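You operate a simulated robot arm through the tools that you are given. There is no shell and no other tool. Be economical: measure what you need, move in short steps, check, and stop when the job is done.

The job below is to be done with a simulated two-armed robot. You get a single attempt, and the scene is never put back.

JOB
Lock the 24 cm bar away in the rack drawer that the order sign names.
Fine: it lies on the tilt bench; free the rack lock, shut the drawer and lock the rack again.

The check looks at the end state, three seconds after you hand in, the way a careful person would. Anything else that was tipped, shoved, dropped, spilled or broken makes it a failure.

ROBOT AND FRAMES
Two 7-joint arms with two-finger parallel grippers on one trunk, on a base that drives. Base frame: it is fixed to the floor where the robot stands at the start and does not move with it; the origin is under the middle of the robot, x ahead of it, y to its left, z up. Units: cm, degrees, N and s.
The left shoulder is at the start at [2, 11.3, 124.7], the right one opposite. With the tool pointing down near the work surface each hand reaches from about 10 to 40 cm from the robot's upright axis, wherever it stands, measured 20 degrees to its own side. Places, roughly: bottom rack drawer [60, -30, 60]; inside of the middle rack drawer [70, -30, 80]; middle rack drawer [60, -30, 90]; rack lock [50, 0, 100]. Payload 1.57 kg a hand.
The TCP of each hand is the grasp point between the finger pads, 3 cm short of the fingertips. In the tool frame z runs along the fingers and y along their closing line. The gripper opens to 8 cm. The fingers are 1.7 cm wide and 1.2 cm thick; the gripper's body (4 by 8.2 cm) begins 8 cm behind the TCP.
Orientation is told as [roll, pitch, yaw] about the base's x, y, z axes, in that order, counted from this pose: with the fingers straight down and closing along the base's y, the tool's x points along the base's -x, its y along +y and its z along -z.

CONTROLS
- The arms move only by the tool play_rows. It takes "left_steps", "right_steps" or both (then of equal length, played together; a hand with none holds still); each is a list that holds one entry, the list of rows, each a list of 7 numbers: the opening in per cent of the stroke, from 0 (shut) to 100 (fully open), then the shift along the base's x, y, z in units of 150 mm (1.0 is 150 mm), then the turn, a rotation vector about the base's x, y, z in units of 180 degrees (1.0 is 180 degrees). In form: [[[grip, x, y, z, rx, ry, rz], ...]]. A call has 1 to 20 rows; each row is the pose to reach, as a shift and turn from the pose commanded when the call began. A call with a number of a shift or a turn outside -1 to 1 is refused whole. A row lasts 0.2 s, in which the tool goes at most 5 cm and 8.6 degrees; a call with a longer step from one row to the next is refused whole, and so is a gripper value outside its range. A pose out of reach is approached as far as the arm can. The call stops where the force on the tool passes 80 N (or 10 N more than at its start, if that is more) or the arm is blocked; 0.2 s more then pass. The fingers move at their own pace (about 4.5 cm/s each) and stop on an object; they squeeze with about 30 N. The grip force told is the motor's: it shows also when the fingers shut on nothing. Time passes only in rows, and 0.2 s behind the last, so rows that repeat a pose let the fingers close. It gives the time, the measured TCP pose, the force on the tool (base axes), the opening and the grip force at its end, in the units of the frame above (readings bear some noise), with the torque about the TCP (base axes, N m) and any sound that the robot's microphone picked up, and new pictures: "show" is both (left out), scene, wrist or none (wrist: the cameras of the hands that moved).
- Cameras (640 x 400 px; columns grow to the right, rows downward): "scene" is now at [8.85, -3.13, 137.02]; the picture's right is [-0.37, -0.93, 0.00], its down [-0.56, 0.22, -0.80] and it looks along [0.74, -0.30, -0.60] (base axes); focal length 214 px, centre (320, 200). "left" rides on the left gripper at [7.2, 0.7, -12.2] in its tool frame; the picture's right is [-0.09, 1.00, 0.00], its down [-0.84, -0.08, -0.54] and it looks along [-0.54, -0.05, 0.84] (tool axes); focal length 238 px, centre (320, 200). "right" rides on the right gripper at [7.2, -0.7, -12.2] in its tool frame; the picture's right is [0.09, 1.00, 0.00], its down [-0.84, 0.08, -0.54] and it looks along [-0.54, 0.05, 0.84] (tool axes); focal length 238 px, centre (320, 200). There is no depth. A picture from a camera that has moved, and an enlarged one, comes with that camera's place and axes in the base frame and with its lens.
- raise_lower(by): slides the trunk up (or, below 0, down) by that many cm; the arms and the scene camera ride with it, the base frame stays. It gives what a move gives, with no picture.
- steer(legs): drives the robot by 1 to 6 legs, each [ahead, left, turn to the left] in cm, cm and degrees, along the robot's own axes; the way and the turn of a leg run together, so that a leg with both is an arc; at most 150 cm and 180 degrees a leg. The arms and the cameras ride along, it lands a little off, and it stops where it bumps. It gives what a move gives, and a new picture of the scene camera.
- head_to(pan, tilt): turns the head with the scene camera to pan (to the left, within 80 degrees either way) and tilt (down, from -29 to 69), counted from straight ahead of the robot. It gives what a move gives, and a new picture of the scene camera.
- inspect(camera, box): a new picture of the part [left, top, right, bottom] of that camera's present view, enlarged. No time passes.
- job_done(): hands the job in; it is judged then, once.

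Work in short steps. Places have to be worked out from the pictures, the camera data and where the tool is seen: move nearer, look again, correct. Check each grasp and each placing, and mend what went wrong. You have 120 turns and 260 pictures in all, those below and enlarged ones among them. Open the grippers and draw the arms clear of the work before you hand the job in, unless the task says otherwise; then end with one line.

The tools are called after "Emit:" as a command line: name --argument value ..., lists and objects as JSON in quotes. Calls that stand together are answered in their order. play_rows: Moves the arms, as the interface text tells. Its arguments: {"type":"object","properties":{"left_steps":{"type":"array"},"right_steps":{"type":"array"},"show":{"type":"string","enum":["both","scene","wrist","none"]}},"required":[]} The other tools are called the same way: raise_lower (by) slides the trunk up or down; steer (legs) drives the base; head_to (pan, tilt) turns the head that bears the scene camera; inspect (camera, box) takes an enlarged picture of a part of a camera's view; job_done () hands the job in.

At the start:

```text
time_s: 0.0
left_ee_pos: [39.97, -2.59, 124.76]
left_ee_rot: [0.0, 0.1, 0.1]
left_wrist_force: [-0.3, 0.1, 0.1]
left_wrist_torque: [0.01, 0.02, 0.01]
left_opening: 7.99
left_finger_force: 0.1
right_ee_pos: [34.55, -38.73, 127.99]
right_ee_rot: [0.1, 0.0, 0.0]
right_wrist_force: [0.3, -0.5, 0.6]
right_wrist_torque: [-0.03, 0.01, 0.02]
right_opening: 7.99
right_finger_force: 0.1
trunk travel left (down, up): [-30.0, 27.0]
robot x, y, heading: [0.11, -0.13, 0.1]
head pan, tilt: [-21.9, 36.8]
```

scene: 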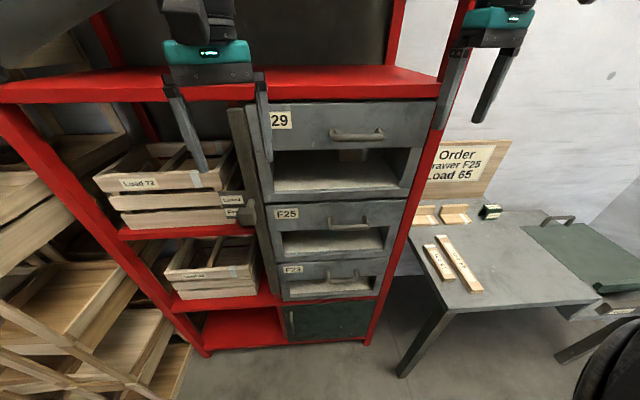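
right: 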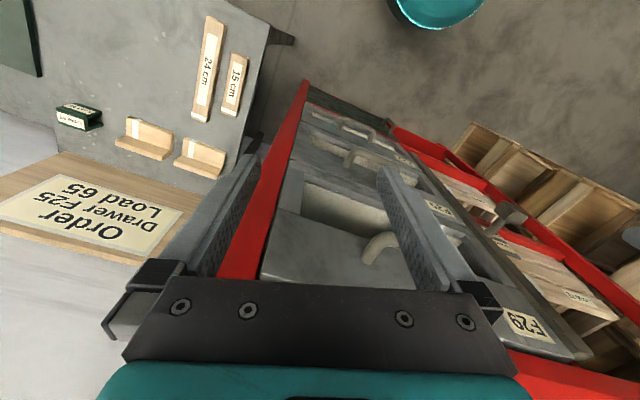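
left: 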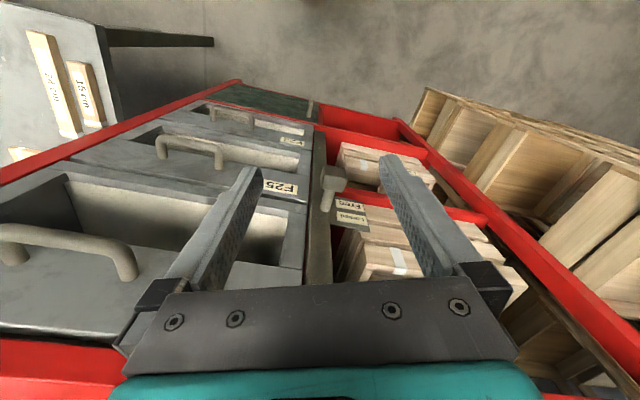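

The sign seems to read "Drawer F25", and the rack has a lock bar with a knob left of the drawers. I enlarge the sign, the bench and the lock to be sure.

Emit:
inspect --camera "scene" --box '[400, 130, 640, 310]'

Emit:
inspect --camera "scene" --box '[200, 90, 440, 310]'

Emit:
inspect --camera "left" --box '[120, 80, 440, 280]'

```text
2.22 times, centred on (520, 220) of scene
camera zoom: at [8.85, -3.13, 137.02], right [-0.37, -0.93, 0.0], down [-0.56, 0.22, -0.8], along [0.74, -0.3, -0.6], focal length 477 px, centre (-124, 156)
```

zoom: 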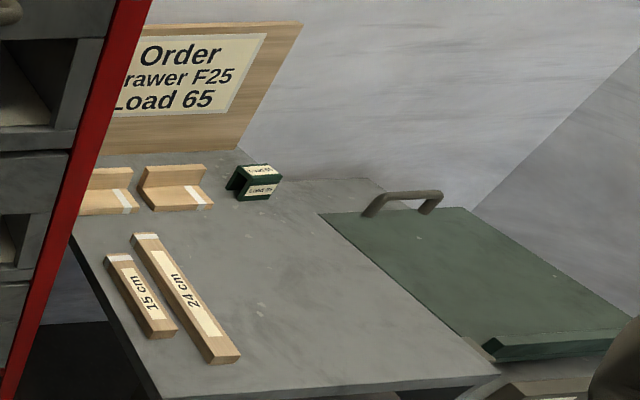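

```text
1.82 times, centred on (320, 200) of scene
camera zoom: at [8.85, -3.13, 137.02], right [-0.37, -0.93, 0.0], down [-0.56, 0.22, -0.8], along [0.74, -0.3, -0.6], focal length 390 px, centre (320, 200)
```

zoom: 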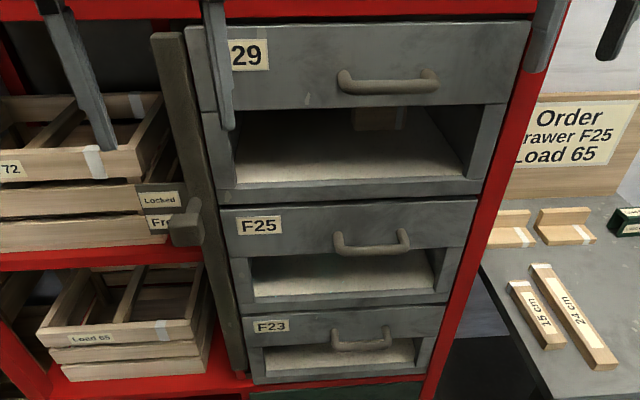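

```text
2.00 times, centred on (280, 180) of left
camera zoom: at [32.79, -1.89, 136.95], right [0.09, 1.0, 0.0], down [0.84, -0.08, 0.54], along [0.54, -0.05, -0.84], focal length 477 px, centre (400, 240)
```

zoom: 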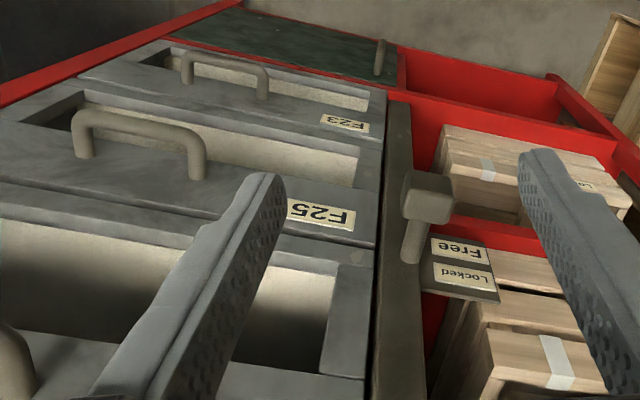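

The sign names F25. I turn the head towards the bench for a better look.

Emit:
head_to --pan -60 --tilt 40

Emit:
inspect --camera "right" --box '[0, 0, 320, 260]'

```text
time_s: 1.0
left_ee_pos: [39.99, -2.57, 124.87]
left_ee_rot: [-0.1, 0.1, 0.0]
left_wrist_force: [0.5, 0.2, -0.1]
left_wrist_torque: [0.01, -0.02, 0.0]
left_opening: 8.01
left_finger_force: 0.0
right_ee_pos: [34.58, -38.69, 128.0]
right_ee_rot: [0.0, 0.1, -0.1]
right_wrist_force: [0.9, 1.3, 0.3]
right_wrist_torque: [0.01, 0.01, 0.01]
right_opening: 8.04
right_finger_force: 0.1
trunk travel left (down, up): [-30.0, 27.0]
robot x, y, heading: [0.0, -0.05, 0.1]
head pan, tilt: [-60.0, 40.0]
camera scene: at [5.03, -7.25, 136.54], right [-0.87, -0.5, 0.0], down [-0.32, 0.56, -0.77], along [0.38, -0.66, -0.64], focal length 214 px, centre (320, 200)
```

scene: 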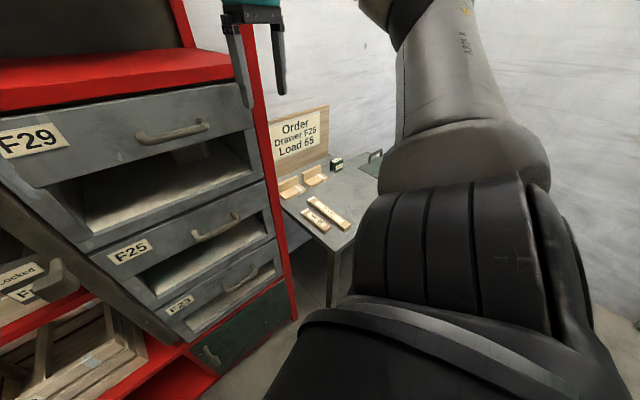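

```text
1.54 times, centred on (160, 130) of right
camera zoom: at [27.36, -39.35, 140.26], right [-0.09, 1.0, 0.0], down [0.84, 0.08, 0.54], along [0.54, 0.05, -0.84], focal length 367 px, centre (566, 308)
```

zoom: 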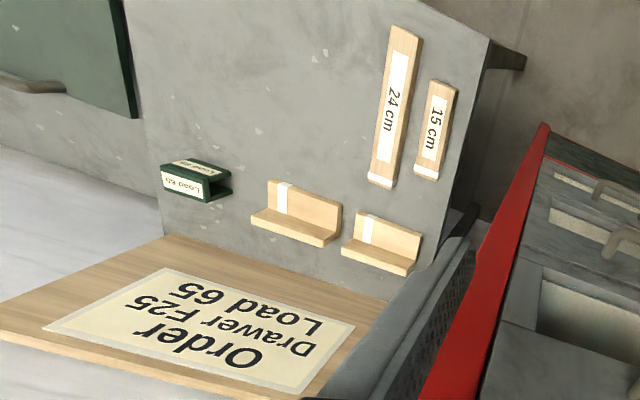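

By triangulation the 24 cm bar centre is about (34,-66,74), the F25 handle about (43.6,-25,99), and the lock knob about (49,-1.5,105). The rack is turned about -22°. I look at the lock and the drawers from closer.

Emit:
head_to --pan -8 --tilt 42

Emit:
inspect --camera "scene" --box '[200, 120, 440, 280]'

Emit:
inspect --camera "right" --box '[240, 80, 640, 330]'

```text
time_s: 2.2
left_ee_pos: [40.0, -2.71, 124.78]
left_ee_rot: [0.0, 0.0, 0.0]
left_wrist_force: [1.0, -0.1, 0.1]
left_wrist_torque: [0.02, -0.02, 0.02]
left_opening: 7.98
left_finger_force: 0.1
right_ee_pos: [34.57, -38.81, 128.05]
right_ee_rot: [-0.1, 0.0, -0.1]
right_wrist_force: [0.7, -0.1, -0.6]
right_wrist_torque: [0.02, -0.01, 0.0]
right_opening: 7.99
right_finger_force: 0.1
trunk travel left (down, up): [-30.0, 27.0]
robot x, y, heading: [0.07, 0.02, 0.1]
head pan, tilt: [-8.0, 42.0]
camera scene: at [9.05, -1.06, 136.25], right [-0.14, -0.99, 0.0], down [-0.66, 0.09, -0.74], along [0.74, -0.1, -0.67], focal length 214 px, centre (320, 200)
```

scene: 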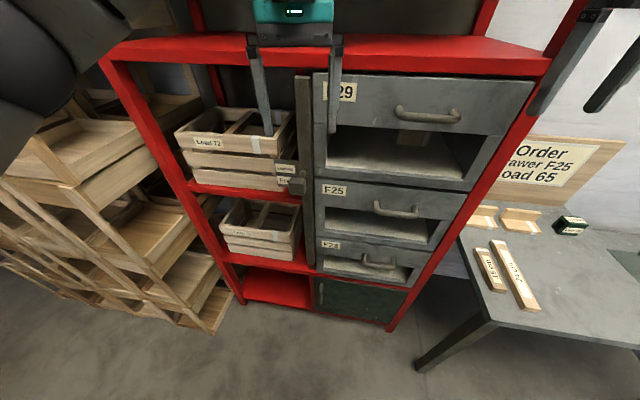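

```text
2.50 times, centred on (320, 200) of scene
camera zoom: at [9.05, -1.06, 136.25], right [-0.14, -0.99, 0.0], down [-0.66, 0.09, -0.74], along [0.74, -0.1, -0.67], focal length 536 px, centre (320, 200)
```

zoom: 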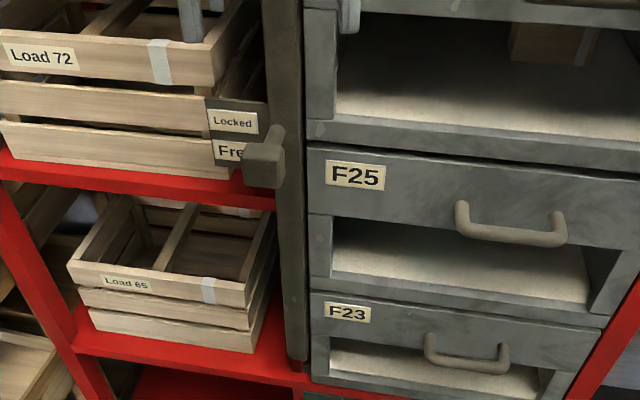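

```text
1.60 times, centred on (440, 205) of right
camera zoom: at [27.36, -39.36, 140.26], right [-0.09, 1.0, 0.0], down [0.84, 0.08, 0.54], along [0.54, 0.05, -0.84], focal length 381 px, centre (128, 192)
```

zoom: 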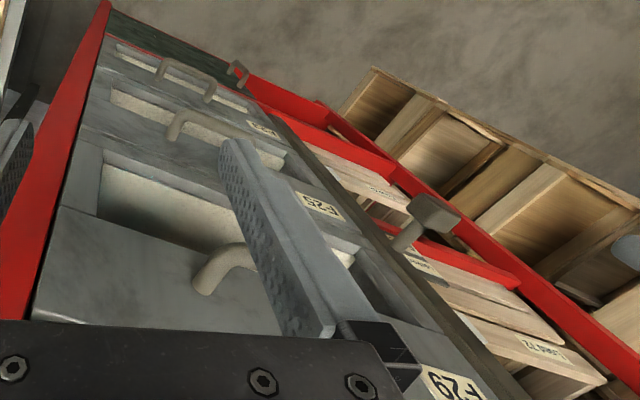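

The pin seems to stand at "Locked", with "Free" about 4 cm below, so the lock bar probably slides down. I tilt the left hand 40° forward, yaw -22°, to a point ahead of the knob and look.

Emit:
play_rows --left_steps '[[[100, 0.04, 0.03, -0.12, -0.006, -0.031, -0.0167], [100, 0.08, 0.06, -0.25, -0.012, -0.063, -0.033], [100, 0.13, 0.09, -0.38, -0.018, -0.094, -0.05], [100, 0.17, 0.11, -0.5, -0.024, -0.125, -0.067], [100, 0.21, 0.14, -0.63, -0.03, -0.157, -0.084], [100, 0.26, 0.17, -0.76, -0.037, -0.188, -0.1], [100, 0.3, 0.2, -0.88, -0.0427, -0.2194, -0.117]]]'

```text
time_s: 3.9
left_ee_pos: [44.61, 0.32, 111.7]
left_ee_rot: [0.0, -40.2, -22.2]
left_wrist_force: [-0.5, -0.5, 0.0]
left_wrist_torque: [0.0, 0.0, 0.0]
left_opening: 8.0
left_finger_force: 0.0
right_ee_pos: [34.6, -38.66, 128.09]
right_ee_rot: [0.0, 0.0, 0.0]
right_wrist_force: [0.3, 0.2, 0.2]
right_wrist_torque: [-0.01, 0.01, -0.03]
right_opening: 8.01
right_finger_force: 0.0
trunk travel left (down, up): [-30.0, 27.0]
robot x, y, heading: [-0.07, 0.21, 0.1]
head pan, tilt: [-8.0, 42.0]
camera scene: at [9.04, -1.01, 136.25], right [-0.14, -0.99, 0.0], down [-0.66, 0.09, -0.74], along [0.74, -0.1, -0.67], focal length 214 px, centre (320, 200)
camera left: at [32.43, 6.12, 116.29], right [0.44, 0.9, 0.06], down [0.24, -0.18, 0.95], along [0.87, -0.4, -0.29], focal length 238 px, centre (320, 200)
```

scene: 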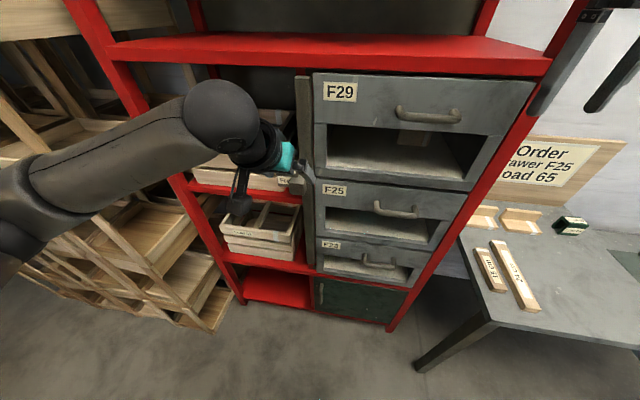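
left: 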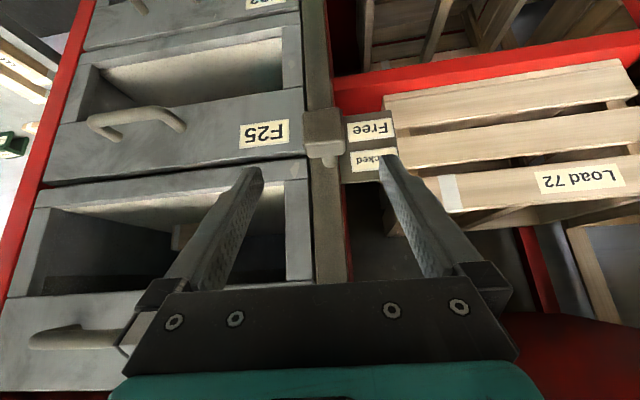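

The pin base stands level with "Locked", confirming it is locked. The knob is near (48.7,-0.8,104.9); I advance with open fingers around it.

Emit:
play_rows --left_steps '[[[100, 0.09, -0.022, -0.142, 0, 0, 0], [100, 0.18, -0.045, -0.285, 0, 0, 0], [100, 0.267, -0.067, -0.427, 0, 0, 0]]]'

```text
time_s: 4.7
left_ee_pos: [48.62, -0.8, 105.13]
left_ee_rot: [0.0, -39.9, -21.9]
left_wrist_force: [-0.3, 0.5, -0.2]
left_wrist_torque: [0.0, 0.04, -0.01]
left_opening: 8.01
left_finger_force: 0.2
right_ee_pos: [34.57, -38.75, 128.07]
right_ee_rot: [0.1, 0.0, 0.0]
right_wrist_force: [-0.4, 1.6, 0.3]
right_wrist_torque: [0.05, -0.05, -0.02]
right_opening: 7.98
right_finger_force: 0.1
trunk travel left (down, up): [-30.0, 27.0]
robot x, y, heading: [-0.02, -0.03, 0.0]
head pan, tilt: [-8.0, 42.0]
camera scene: at [9.07, -1.06, 136.25], right [-0.14, -0.99, 0.0], down [-0.66, 0.09, -0.74], along [0.74, -0.1, -0.67], focal length 214 px, centre (320, 200)
camera left: at [36.51, 5.03, 109.82], right [0.44, 0.9, 0.06], down [0.24, -0.18, 0.95], along [0.87, -0.4, -0.3], focal length 238 px, centre (320, 200)
```

scene: 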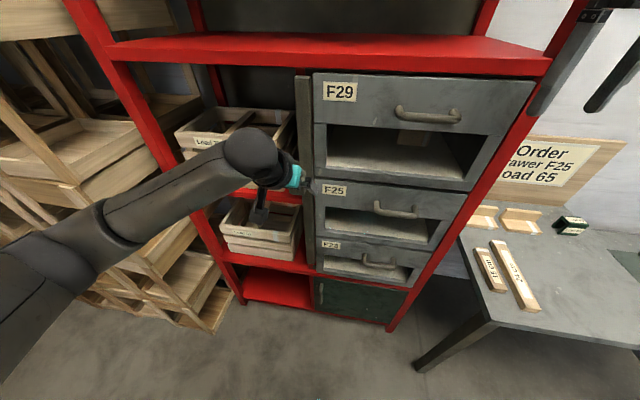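
left: 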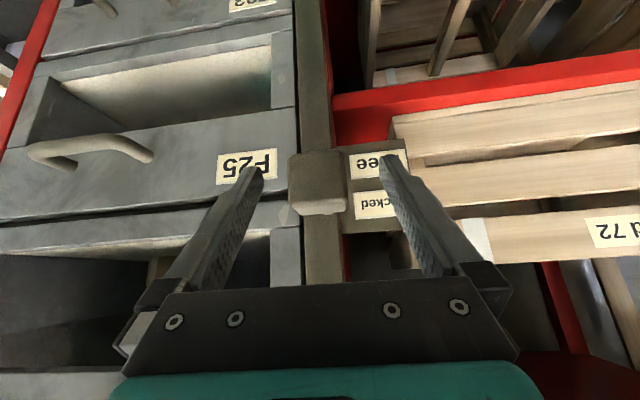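

The knob lies centred between the fingers at about TCP depth. I close the gripper on it.

Emit:
play_rows --left_steps '[[[0, 0, 0, 0, 0, 0, 0], [0, 0, 0, 0, 0, 0, 0], [0, 0, 0, 0, 0, 0, 0], [0, 0, 0, 0, 0, 0, 0], [0, 0, 0, 0, 0, 0, 0]]]' --show "wrist"

```text
time_s: 5.8
left_ee_pos: [48.51, -0.84, 105.18]
left_ee_rot: [0.0, -39.8, -22.0]
left_wrist_force: [-1.9, -6.9, -2.9]
left_wrist_torque: [0.07, -0.38, 0.26]
left_opening: 3.91
left_finger_force: 38.8
right_ee_pos: [34.6, -38.9, 128.02]
right_ee_rot: [0.0, 0.0, 0.1]
right_wrist_force: [-0.1, 0.7, 1.2]
right_wrist_torque: [-0.01, -0.01, -0.01]
right_opening: 8.0
right_finger_force: 0.2
trunk travel left (down, up): [-30.0, 27.0]
robot x, y, heading: [-0.34, 0.43, -0.2]
head pan, tilt: [-8.0, 42.0]
camera left: at [36.42, 4.91, 109.83], right [0.44, 0.9, 0.06], down [0.24, -0.18, 0.95], along [0.86, -0.4, -0.3], focal length 238 px, centre (320, 200)
```

left: 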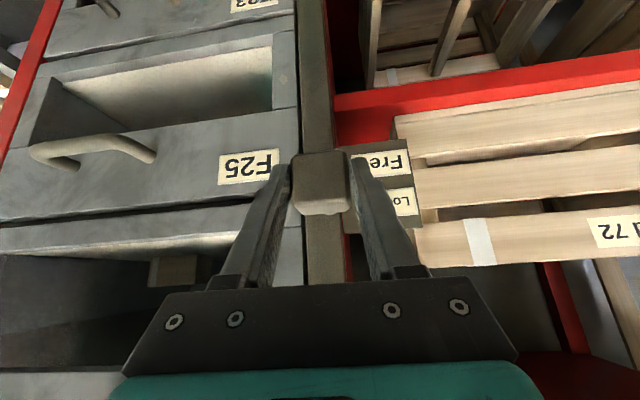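

The knob is held (3.9 cm). I pull it down 1.5 cm, then more, and watch the force.

Emit:
play_rows --left_steps '[[[0, 0, 0, -0.03, 0, 0, 0], [0, 0, 0, -0.07, 0, 0, 0], [0, 0, 0, -0.1, 0, 0, 0], [0, 0, 0, -0.13, 0, 0, 0], [0, 0, 0, -0.17, 0, 0, 0]]]' --show "wrist"

```text
time_s: 7.0
left_ee_pos: [48.59, -0.81, 102.81]
left_ee_rot: [0.0, -40.0, -22.0]
left_wrist_force: [1.9, -14.0, 2.4]
left_wrist_torque: [-0.22, -0.3, 0.99]
left_opening: 3.9
left_finger_force: 44.6
right_ee_pos: [34.64, -38.88, 127.95]
right_ee_rot: [0.2, 0.0, 0.1]
right_wrist_force: [0.0, -0.5, 0.1]
right_wrist_torque: [0.0, 0.0, -0.02]
right_opening: 8.0
right_finger_force: 0.0
trunk travel left (down, up): [-30.0, 27.0]
robot x, y, heading: [0.27, 0.25, 0.2]
head pan, tilt: [-8.0, 42.0]
camera left: at [36.4, 4.9, 107.38], right [0.44, 0.9, 0.06], down [0.24, -0.18, 0.95], along [0.87, -0.4, -0.3], focal length 238 px, centre (320, 200)
```

left: 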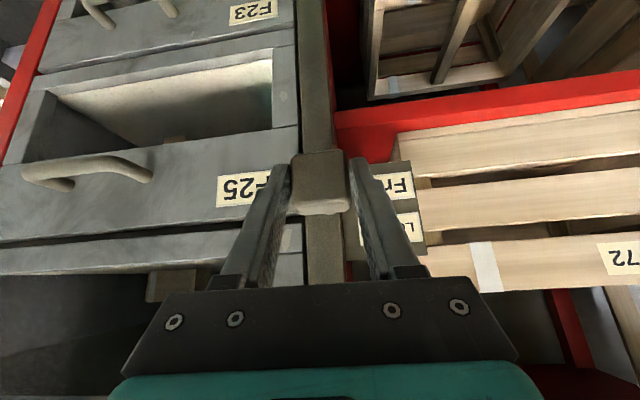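

The lock slides down easily. I go on down until a stop or the "Free" level.

Emit:
play_rows --left_steps '[[[0, 0, 0, -0.03, 0, 0, 0], [0, 0, 0, -0.06, 0, 0, 0], [0, 0, 0, -0.09, 0, 0, 0], [0, 0, 0, -0.12, 0, 0, 0], [0, 0, 0, -0.15, 0, 0, 0], [0, 0, 0, -0.18, 0, 0, 0]]]' --show "wrist"

```text
time_s: 8.4
left_ee_pos: [48.51, -0.82, 101.07]
left_ee_rot: [0.1, -41.5, -22.2]
left_wrist_force: [-11.6, -1.2, 42.6]
left_wrist_torque: [0.17, -0.57, 0.96]
left_opening: 3.92
left_finger_force: 45.1
right_ee_pos: [34.2, -38.68, 128.19]
right_ee_rot: [0.0, -0.1, 0.0]
right_wrist_force: [-0.1, -0.4, 0.4]
right_wrist_torque: [-0.04, 0.01, -0.01]
right_opening: 8.01
right_finger_force: 0.0
trunk travel left (down, up): [-30.0, 27.0]
robot x, y, heading: [0.29, 0.29, 0.2]
head pan, tilt: [-8.0, 42.0]
camera left: at [36.28, 4.96, 105.33], right [0.44, 0.9, 0.06], down [0.22, -0.17, 0.96], along [0.87, -0.41, -0.27], focal length 238 px, centre (320, 200)
```

left: 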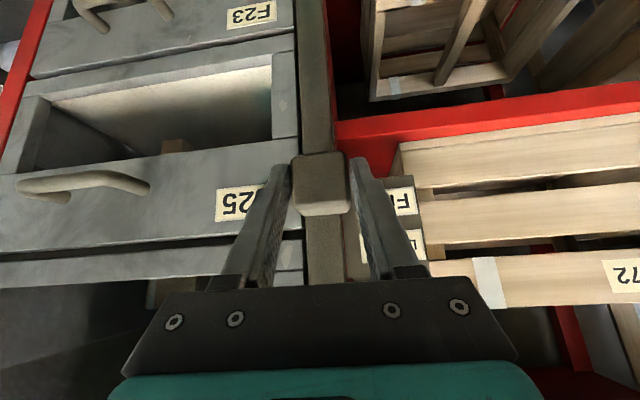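

The slide hit its stop about 4 cm lower, at "Free". I ease off, open and retreat along the tool axis.

Emit:
play_rows --left_steps '[[[0, 0, 0, 0.03, 0, 0, 0], [100, 0, 0, 0.03, 0, 0, 0], [100, 0, 0, 0.03, 0, 0, 0], [100, 0, 0, 0.03, 0, 0, 0], [100, -0.12, 0.05, 0.2, 0, 0, 0], [100, -0.24, 0.1, 0.35, 0, 0, 0], [100, -0.4, 0.16, 0.55, 0, 0, 0]]]'

```text
time_s: 10.1
left_ee_pos: [42.52, 1.92, 108.28]
left_ee_rot: [0.0, -40.0, -21.9]
left_wrist_force: [0.3, 0.7, -0.5]
left_wrist_torque: [0.01, 0.02, 0.02]
left_opening: 8.0
left_finger_force: 0.0
right_ee_pos: [34.61, -38.76, 127.99]
right_ee_rot: [0.0, 0.0, 0.0]
right_wrist_force: [-0.8, -0.1, -0.1]
right_wrist_torque: [-0.01, -0.01, -0.01]
right_opening: 7.99
right_finger_force: 0.0
trunk travel left (down, up): [-30.0, 27.0]
robot x, y, heading: [0.14, -0.24, 0.0]
head pan, tilt: [-8.0, 42.0]
camera scene: at [9.02, -1.06, 136.25], right [-0.14, -0.99, 0.0], down [-0.66, 0.09, -0.74], along [0.74, -0.1, -0.67], focal length 214 px, centre (320, 200)
camera left: at [30.37, 7.53, 112.97], right [0.44, 0.9, 0.06], down [0.24, -0.18, 0.95], along [0.87, -0.4, -0.3], focal length 238 px, centre (320, 200)
```

scene: 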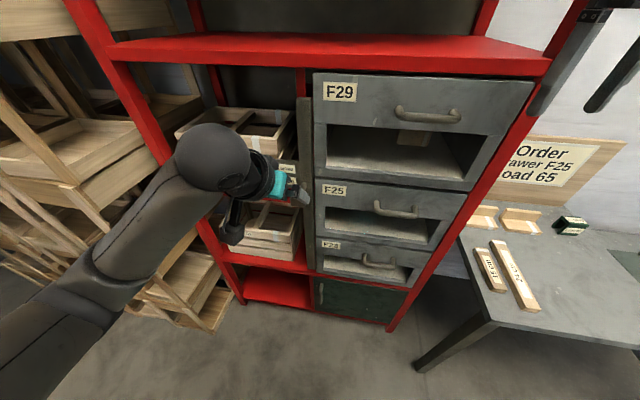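
left: 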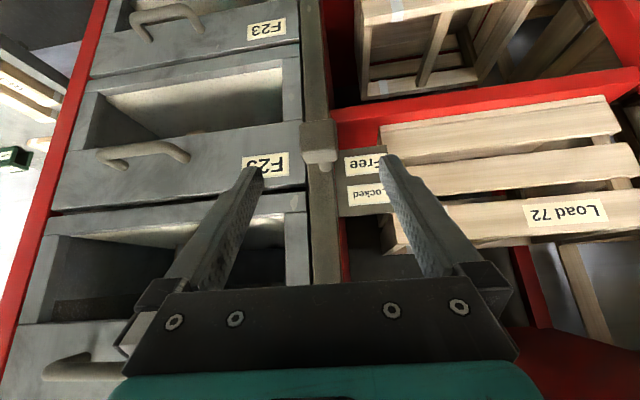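

The pin now sits at "Free". I draw the left hand back and then turn the robot 22° right to face the rack squarely.

Emit:
play_rows --left_steps '[[[100, -0.2, 0.08, 0.1, 0, 0, 0], [100, -0.4, 0.16, 0.2, 0, 0, 0], [100, -0.6, 0.3, 0.3, 0, 0, 0], [100, -0.75, 0.5, 0.35, 0, 0, 0]]]' --show "none"

Emit:
steer --legs '[[0, 0, -22]]'

Emit:
head_to --pan -5 --tilt 45

```text
time_s: 11.1
left_ee_pos: [35.9, 8.11, 114.88]
left_ee_rot: [-0.1, -39.9, -21.8]
left_wrist_force: [-0.2, -0.2, -0.5]
left_wrist_torque: [0.03, -0.01, 0.0]
left_opening: 8.0
left_finger_force: 0.1
left hand out of reach, approached as far as the arm can: row 3, 4
right_ee_pos: [34.55, -38.55, 128.06]
right_ee_rot: [0.0, 0.0, 0.0]
right_wrist_force: [-0.3, 0.6, 0.1]
right_wrist_torque: [-0.02, -0.03, 0.04]
right_opening: 8.01
right_finger_force: 0.0
trunk travel left (down, up): [-30.0, 27.0]
robot x, y, heading: [0.04, 0.06, -0.3]
head pan, tilt: [-8.0, 42.0]
```

```text
time_s: 12.6
left_ee_pos: [36.36, -5.97, 114.78]
left_ee_rot: [-0.1, -39.9, -43.8]
left_wrist_force: [-0.1, 0.7, -0.3]
left_wrist_torque: [0.0, 0.0, 0.0]
left_opening: 7.98
left_finger_force: 0.0
right_ee_pos: [17.65, -48.81, 128.03]
right_ee_rot: [0.0, 0.0, -21.8]
right_wrist_force: [-0.5, -0.1, 0.3]
right_wrist_torque: [0.01, 0.0, 0.01]
right_opening: 8.0
right_finger_force: 0.0
trunk travel left (down, up): [-30.0, 27.0]
robot x, y, heading: [0.03, -0.01, -22.0]
head pan, tilt: [-8.0, 42.0]
camera scene: at [7.94, -4.43, 136.25], right [-0.5, -0.87, 0.0], down [-0.58, 0.33, -0.74], along [0.64, -0.37, -0.67], focal length 214 px, centre (320, 200)
```

scene: 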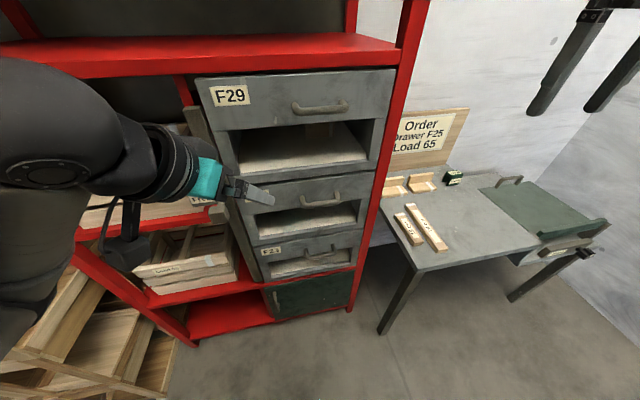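

```text
time_s: 13.2
left_ee_pos: [36.4, -5.85, 114.94]
left_ee_rot: [-0.1, -39.9, -43.8]
left_wrist_force: [1.2, -0.6, 0.1]
left_wrist_torque: [0.03, -0.01, -0.02]
left_opening: 7.99
left_finger_force: 0.0
right_ee_pos: [17.62, -49.04, 127.97]
right_ee_rot: [0.0, 0.1, -21.9]
right_wrist_force: [0.1, 0.5, -0.5]
right_wrist_torque: [-0.03, 0.02, 0.0]
right_opening: 8.01
right_finger_force: 0.0
trunk travel left (down, up): [-30.0, 27.0]
robot x, y, heading: [-0.04, -0.32, -21.6]
head pan, tilt: [-5.0, 45.0]
camera scene: at [7.96, -3.93, 135.82], right [-0.45, -0.89, 0.0], down [-0.63, 0.32, -0.71], along [0.63, -0.32, -0.71], focal length 214 px, centre (320, 200)
```

scene: 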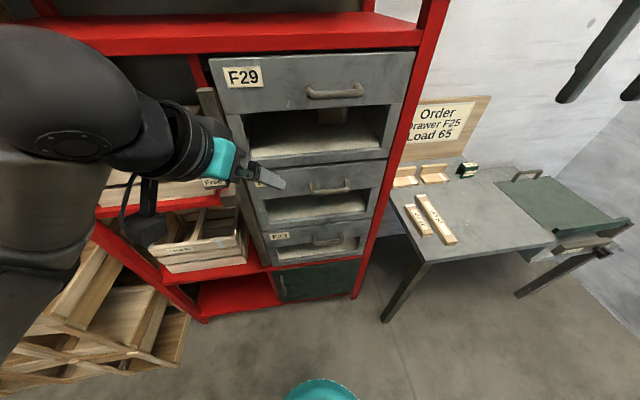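

I bring the right hand round in two calls: fingers forward (30° below horizontal) and closing vertically, to take F25's handle. The left hand moves aside meanwhile.

Emit:
play_rows --right_steps '[[[100, 0.05, 0.064, -0.069, 0.0102, -0.0241, -0.0321], [100, 0.099, 0.128, -0.138, 0.0205, -0.0483, -0.0642], [100, 0.149, 0.191, -0.207, 0.0307, -0.0724, -0.0964], [100, 0.198, 0.255, -0.276, 0.041, -0.0965, -0.1285], [100, 0.248, 0.319, -0.345, 0.0512, -0.1207, -0.1606], [100, 0.297, 0.383, -0.414, 0.0615, -0.1448, -0.1927], [100, 0.347, 0.447, -0.484, 0.0717, -0.169, -0.2249], [100, 0.396, 0.51, -0.553, 0.0819, -0.1931, -0.257], [100, 0.446, 0.574, -0.622, 0.0922, -0.2172, -0.2891], [100, 0.495, 0.638, -0.691, 0.1024, -0.2414, -0.3212], [100, 0.545, 0.702, -0.76, 0.1127, -0.2655, -0.3533], [100, 0.594, 0.765, -0.829, 0.1229, -0.2896, -0.3855], [100, 0.644, 0.829, -0.898, 0.1332, -0.3138, -0.4176], [100, 0.693, 0.893, -0.967, 0.1434, -0.3379, -0.4497]]]' --left_steps '[[[100, 0.01, 0.06, 0.02, 0, 0, 0], [100, 0.02, 0.12, 0.04, 0, 0, 0], [100, 0.03, 0.18, 0.06, 0, 0, 0], [100, 0.04, 0.24, 0.08, 0, 0, 0], [100, 0.05, 0.3, 0.1, 0, 0, 0], [100, 0.06, 0.36, 0.12, 0, 0, 0], [100, 0.07, 0.42, 0.14, 0, 0, 0], [100, 0.08, 0.48, 0.16, 0, 0, 0], [100, 0.09, 0.54, 0.18, 0, 0, 0], [100, 0.1, 0.6, 0.2, 0, 0, 0], [100, 0.11, 0.66, 0.22, 0, 0, 0], [100, 0.12, 0.72, 0.24, 0, 0, 0], [100, 0.13, 0.8, 0.26, 0, 0, 0], [100, 0.13, 0.87, 0.27, 0, 0, 0]]]'

```text
time_s: 16.2
left_ee_pos: [38.65, 7.14, 118.85]
left_ee_rot: [-0.1, -39.8, -43.8]
left_wrist_force: [0.4, 0.5, -0.3]
left_wrist_torque: [-0.04, 0.03, 0.0]
left_opening: 8.0
left_finger_force: 0.1
left hand out of reach, approached as far as the arm can: row 2, 3, 4, 5, 6, 7, 8, 9, 10, 11, 12
right_ee_pos: [30.75, -37.5, 113.43]
right_ee_rot: [60.0, -0.1, -112.0]
right_wrist_force: [0.1, -0.5, 0.2]
right_wrist_torque: [0.0, 0.01, 0.01]
right_opening: 8.01
right_finger_force: 0.1
right hand out of reach, approached as far as the arm can: row 12, 13, 14
trunk travel left (down, up): [-30.0, 27.0]
robot x, y, heading: [-0.11, 0.1, -21.9]
head pan, tilt: [-5.0, 45.0]
camera scene: at [8.01, -3.91, 135.81], right [-0.45, -0.89, 0.0], down [-0.63, 0.32, -0.71], along [0.63, -0.32, -0.71], focal length 214 px, centre (320, 200)
camera right: at [23.29, -26.6, 118.96], right [0.5, -0.1, 0.86], down [-0.71, -0.61, 0.34], along [0.5, -0.78, -0.38], focal length 238 px, centre (320, 200)
camera left: at [29.46, 16.99, 123.59], right [0.74, 0.67, 0.06], down [0.16, -0.26, 0.95], along [0.65, -0.7, -0.3], focal length 238 px, centre (320, 200)
```

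scene: 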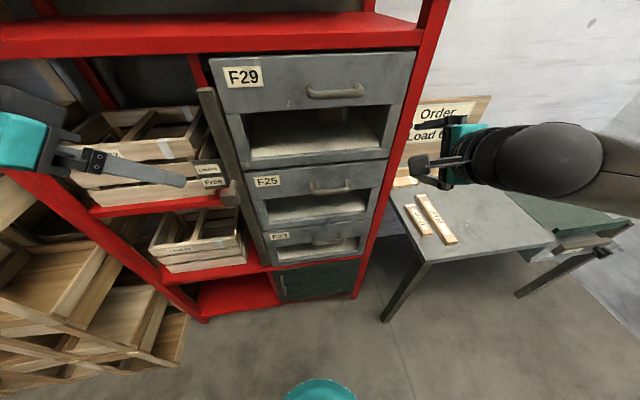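
right: 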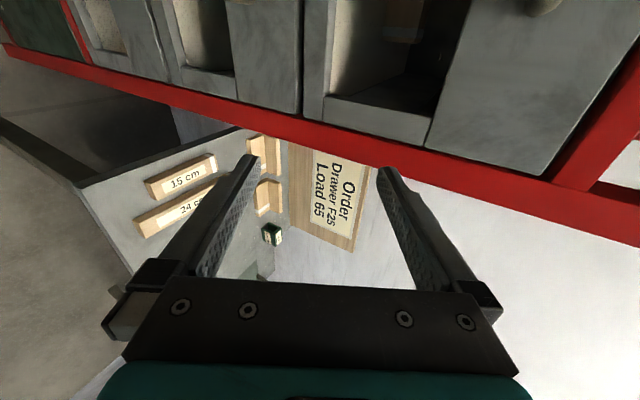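
left: 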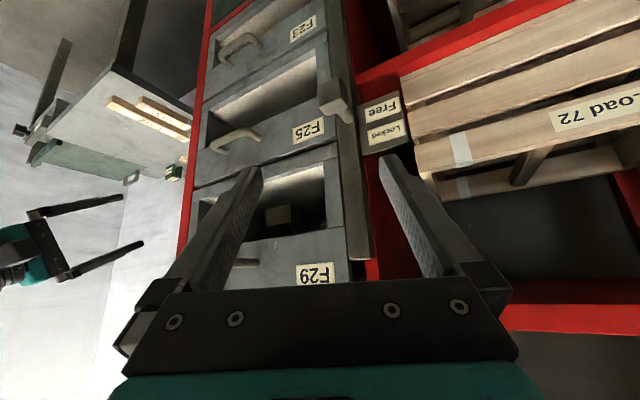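

The hand is oriented well though stopped slightly off its commanded place. I bring it sideways in front of F25's handle.

Emit:
play_rows --right_steps '[[[100, 0.05, 0.12, -0.09, 0, 0, 0], [100, 0.11, 0.25, -0.18, 0, 0, 0], [100, 0.16, 0.37, -0.26, 0, 0, 0], [100, 0.21, 0.5, -0.35, 0, 0, 0], [100, 0.27, 0.62, -0.43, 0, 0, 0], [100, 0.32, 0.75, -0.52, 0, 0, 0], [100, 0.43, 0.87, -0.6, 0, 0, 0]]]'

```text
time_s: 17.8
left_ee_pos: [38.68, 7.14, 118.78]
left_ee_rot: [-0.1, -39.8, -43.7]
left_wrist_force: [1.1, 0.1, 0.4]
left_wrist_torque: [0.0, -0.04, 0.03]
left_opening: 8.0
left_finger_force: 0.1
right_ee_pos: [37.08, -24.42, 104.2]
right_ee_rot: [60.0, -0.2, -112.0]
right_wrist_force: [0.7, 0.0, 0.6]
right_wrist_torque: [0.02, 0.01, 0.0]
right_opening: 8.04
right_finger_force: 0.1
right hand out of reach, approached as far as the arm can: row 2, 4
trunk travel left (down, up): [-30.0, 27.0]
robot x, y, heading: [-0.11, 0.22, -21.9]
head pan, tilt: [-5.0, 45.0]
camera scene: at [8.0, -3.88, 135.81], right [-0.45, -0.89, 0.0], down [-0.63, 0.32, -0.71], along [0.63, -0.32, -0.71], focal length 214 px, centre (320, 200)
camera right: at [29.72, -13.61, 109.83], right [0.5, -0.1, 0.86], down [-0.71, -0.61, 0.34], along [0.5, -0.78, -0.38], focal length 238 px, centre (320, 200)
```

scene: 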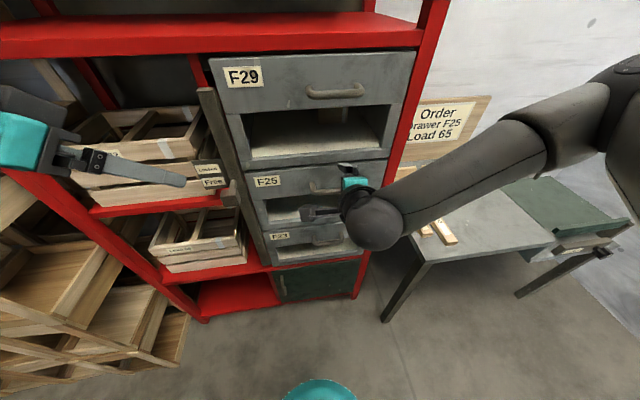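
right: 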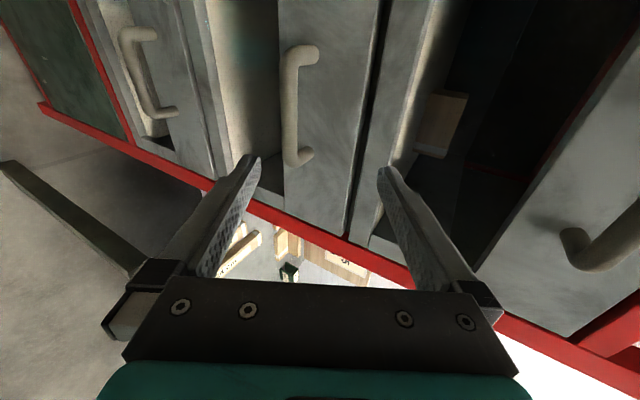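

The handle sits between the fingers ahead, at about (43.6,-24.5,98.2). I align with it along the tool axis and advance.

Emit:
play_rows --right_steps '[[[100, 0.03, 0.07, -0.09, 0, 0, 0], [100, 0.06, 0.14, -0.17, 0, 0, 0], [100, 0.17, 0.09, -0.23, 0, 0, 0], [100, 0.27, 0.05, -0.3, 0, 0, 0], [100, 0.38, 0.007, -0.36, 0, 0, 0]]]'

```text
time_s: 19.0
left_ee_pos: [38.49, 7.02, 118.85]
left_ee_rot: [-0.1, -39.7, -43.8]
left_wrist_force: [0.1, 0.4, 0.1]
left_wrist_torque: [0.0, -0.01, 0.02]
left_opening: 7.99
left_finger_force: 0.0
right_ee_pos: [42.68, -24.32, 98.98]
right_ee_rot: [59.9, -0.1, -112.0]
right_wrist_force: [-0.1, 0.1, 0.4]
right_wrist_torque: [-0.01, -0.04, -0.03]
right_opening: 7.99
right_finger_force: 0.0
trunk travel left (down, up): [-30.0, 27.0]
robot x, y, heading: [-0.26, 0.08, -21.6]
head pan, tilt: [-5.0, 45.0]
camera scene: at [7.97, -3.93, 135.81], right [-0.45, -0.89, 0.0], down [-0.63, 0.32, -0.71], along [0.63, -0.32, -0.71], focal length 214 px, centre (320, 200)
camera right: at [35.3, -13.54, 104.59], right [0.5, -0.1, 0.86], down [-0.71, -0.61, 0.34], along [0.5, -0.78, -0.38], focal length 238 px, centre (320, 200)
```

scene: 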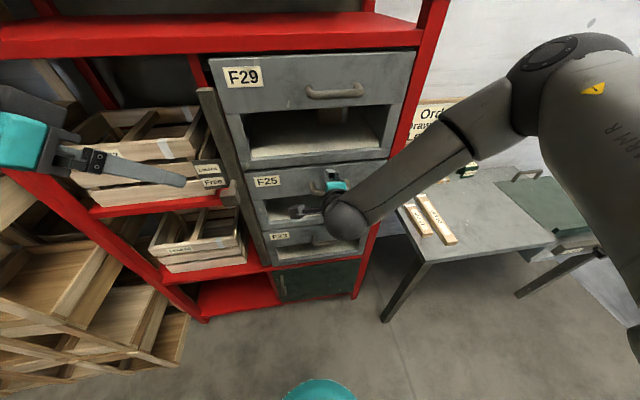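
right: 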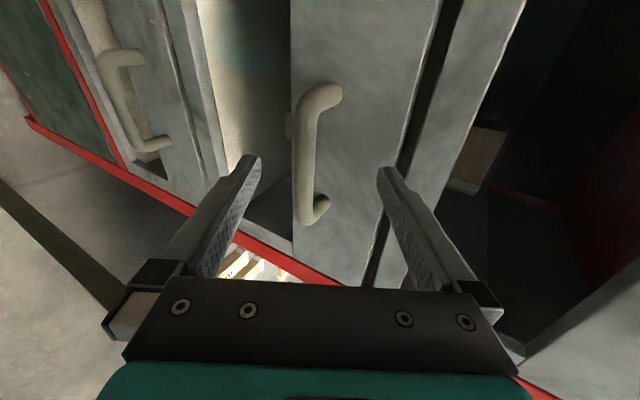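

The handle is a bit further forward and lower, about (44.5,-23.3,97). I correct, then close on it.

Emit:
play_rows --right_steps '[[[100, 0.04, 0.04, -0.05, 0, 0, 0], [100, 0.085, 0.08, -0.105, 0, 0, 0], [0, 0.085, 0.08, -0.105, 0, 0, 0], [0, 0.085, 0.08, -0.105, 0, 0, 0], [0, 0.085, 0.08, -0.105, 0, 0, 0], [0, 0.085, 0.08, -0.105, 0, 0, 0], [0, 0.085, 0.08, -0.105, 0, 0, 0]]]' --show "wrist"

```text
time_s: 20.6
left_ee_pos: [38.66, 7.06, 118.86]
left_ee_rot: [-0.2, -39.8, -43.8]
left_wrist_force: [-0.9, 0.1, -0.5]
left_wrist_torque: [0.01, 0.01, -0.01]
left_opening: 8.01
left_finger_force: 0.0
right_ee_pos: [44.03, -23.0, 97.27]
right_ee_rot: [59.7, -0.2, -111.9]
right_wrist_force: [-1.8, 0.7, -7.0]
right_wrist_torque: [-0.17, 0.27, 0.24]
right_opening: 1.6
right_finger_force: 25.0
trunk travel left (down, up): [-30.0, 27.0]
robot x, y, heading: [-0.14, 0.24, -21.9]
head pan, tilt: [-5.0, 45.0]
camera right: at [36.51, -12.18, 102.89], right [0.5, -0.1, 0.86], down [-0.71, -0.62, 0.34], along [0.5, -0.78, -0.38], focal length 238 px, centre (320, 200)
```

right: 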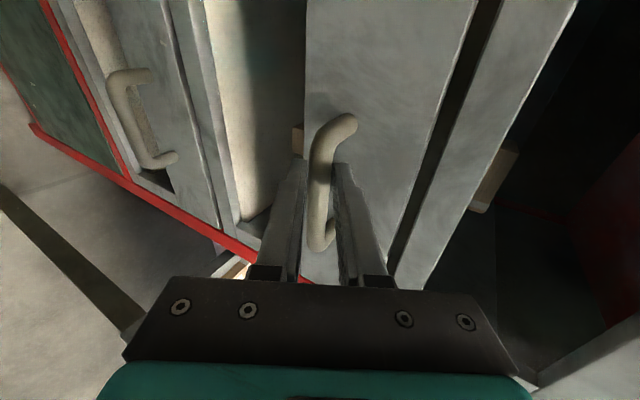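

The handle is gripped. I pull the drawer out along the rack normal by 12 cm.

Emit:
play_rows --right_steps '[[[0, -0.062, 0.025, 0, 0, 0, 0], [0, -0.124, 0.05, 0, 0, 0, 0], [0, -0.185, 0.075, 0, 0, 0, 0], [0, -0.247, 0.1, 0, 0, 0, 0], [0, -0.309, 0.125, 0, 0, 0, 0], [0, -0.371, 0.15, 0, 0, 0, 0], [0, -0.433, 0.175, 0, 0, 0, 0], [0, -0.494, 0.2, 0, 0, 0, 0], [0, -0.556, 0.225, 0, 0, 0, 0], [0, -0.618, 0.25, 0, 0, 0, 0], [0, -0.68, 0.275, 0, 0, 0, 0], [0, -0.742, 0.3, 0, 0, 0, 0]]]'

```text
time_s: 23.2
left_ee_pos: [38.54, 6.86, 119.02]
left_ee_rot: [0.1, -39.7, -43.9]
left_wrist_force: [-0.3, 0.3, 0.2]
left_wrist_torque: [0.02, -0.02, 0.04]
left_opening: 7.99
left_finger_force: 0.1
right_ee_pos: [32.66, -19.1, 97.31]
right_ee_rot: [59.7, -0.8, -112.6]
right_wrist_force: [-11.4, -30.2, -4.6]
right_wrist_torque: [-0.81, 0.31, -0.39]
right_opening: 1.61
right_finger_force: 31.7
trunk travel left (down, up): [-30.0, 27.0]
robot x, y, heading: [-0.25, 0.26, -21.8]
head pan, tilt: [-5.0, 45.0]
camera scene: at [7.83, -4.35, 135.82], right [-0.45, -0.89, 0.0], down [-0.63, 0.32, -0.71], along [0.63, -0.32, -0.71], focal length 214 px, centre (320, 200)
camera right: at [25.39, -8.25, 102.82], right [0.5, -0.1, 0.86], down [-0.72, -0.6, 0.35], along [0.48, -0.79, -0.37], focal length 238 px, centre (320, 200)
```

scene: 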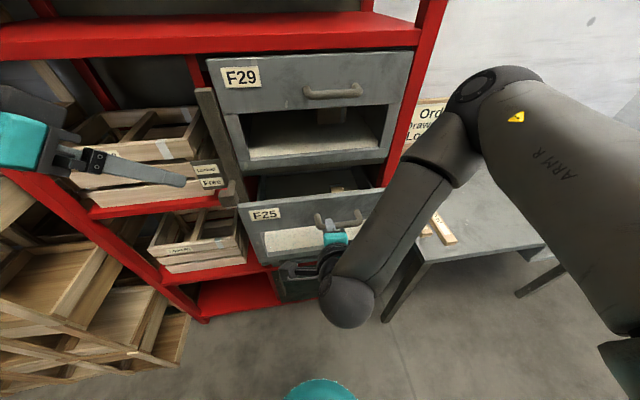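
right: 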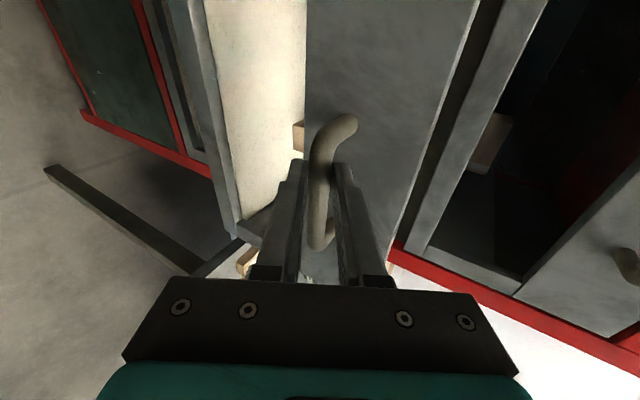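

The drawer opened 12 cm; the side force hints that its axis is nearer -19.5°. I pull about 7 cm more with that correction.

Emit:
play_rows --right_steps '[[[0, -0.07, -0.01, 0, 0, 0, 0], [0, -0.14, 0.01, 0, 0, 0, 0], [0, -0.21, 0.035, 0, 0, 0, 0], [0, -0.28, 0.06, 0, 0, 0, 0], [0, -0.35, 0.085, 0, 0, 0, 0], [0, -0.42, 0.11, 0, 0, 0, 0], [0, -0.49, 0.13, 0, 0, 0, 0]]]'

```text
time_s: 24.8
left_ee_pos: [38.48, 6.87, 118.94]
left_ee_rot: [0.0, -39.7, -43.9]
left_wrist_force: [0.0, 0.5, 0.6]
left_wrist_torque: [0.02, 0.0, -0.04]
left_opening: 7.98
left_finger_force: 0.1
right_ee_pos: [25.36, -16.89, 97.28]
right_ee_rot: [59.6, -0.5, -112.3]
right_wrist_force: [-8.5, -19.8, -12.0]
right_wrist_torque: [-0.79, 0.52, -0.36]
right_opening: 1.61
right_finger_force: 31.4
trunk travel left (down, up): [-30.0, 27.0]
robot x, y, heading: [0.32, 0.3, -22.1]
head pan, tilt: [-5.0, 45.0]
camera scene: at [7.9, -4.23, 135.8], right [-0.45, -0.89, 0.0], down [-0.63, 0.32, -0.71], along [0.63, -0.32, -0.71], focal length 214 px, centre (320, 200)
camera right: at [18.05, -5.99, 102.91], right [0.5, -0.1, 0.86], down [-0.71, -0.61, 0.35], along [0.49, -0.79, -0.38], focal length 238 px, centre (320, 200)
```

scene: 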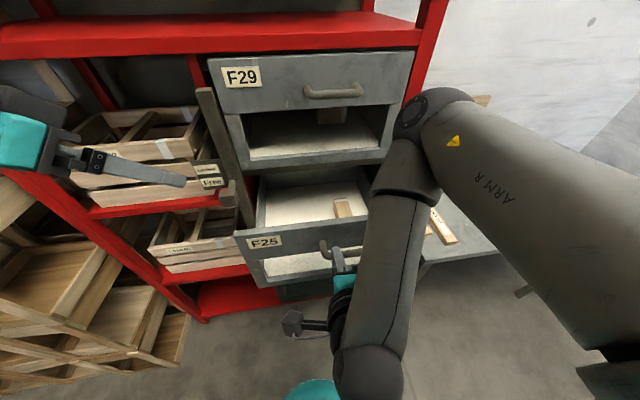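
right: 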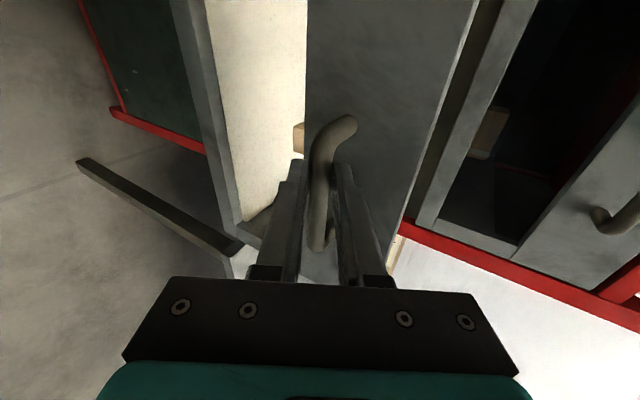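

The drawer is out 19.6 cm (axis about -18°). I look inside it.

Emit:
inspect --camera "scene" --box '[200, 120, 460, 300]'

```text
2.22 times, centred on (330, 210) of scene
camera zoom: at [7.9, -4.23, 135.8], right [-0.45, -0.89, 0.0], down [-0.63, 0.32, -0.71], along [0.63, -0.32, -0.71], focal length 477 px, centre (298, 178)
```

zoom: 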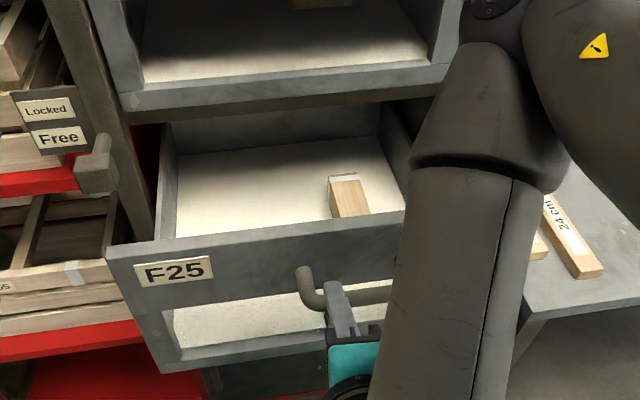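

The drawer is about 33 cm deep and holds another block at the right (lengthwise). The 24 cm bar can lie lengthwise left of it, so I want a wider opening: I pull 6 cm more, watching for the stop.

Emit:
play_rows --right_steps '[[[0, -0.065, -0.01, 0, 0, 0, 0], [0, -0.13, 0.01, 0, 0, 0, 0], [0, -0.19, 0.03, 0, 0, 0, 0], [0, -0.25, 0.05, 0, 0, 0, 0], [0, -0.32, 0.07, 0, 0, 0, 0], [0, -0.38, 0.09, 0, 0, 0, 0]]]' --show "scene"

```text
time_s: 26.4
left_ee_pos: [38.53, 7.12, 118.94]
left_ee_rot: [-0.2, -39.8, -43.9]
left_wrist_force: [1.2, -1.1, 0.0]
left_wrist_torque: [0.04, -0.01, 0.0]
left_opening: 8.01
left_finger_force: 0.1
right_ee_pos: [26.35, -16.5, 100.42]
right_ee_rot: [69.8, -0.7, -115.2]
right_wrist_force: [-1.1, 0.0, -0.1]
right_wrist_torque: [0.01, -0.01, -0.04]
right_opening: 0.02
right_finger_force: 21.1
right hand out of reach, approached as far as the arm can: row 1, 2, 3, 4, 5, 6
trunk travel left (down, up): [-30.0, 27.0]
robot x, y, heading: [-0.08, 0.0, -21.7]
head pan, tilt: [-5.0, 45.0]
stopped in row 6 (right hand): the arm was blocked; the commanded pose is now the measured one
camera scene: at [7.96, -4.01, 135.84], right [-0.45, -0.89, 0.0], down [-0.63, 0.32, -0.71], along [0.63, -0.32, -0.71], focal length 214 px, centre (320, 200)
```

scene: 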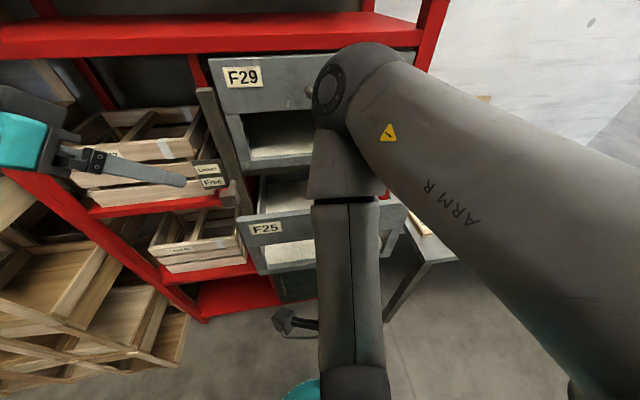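

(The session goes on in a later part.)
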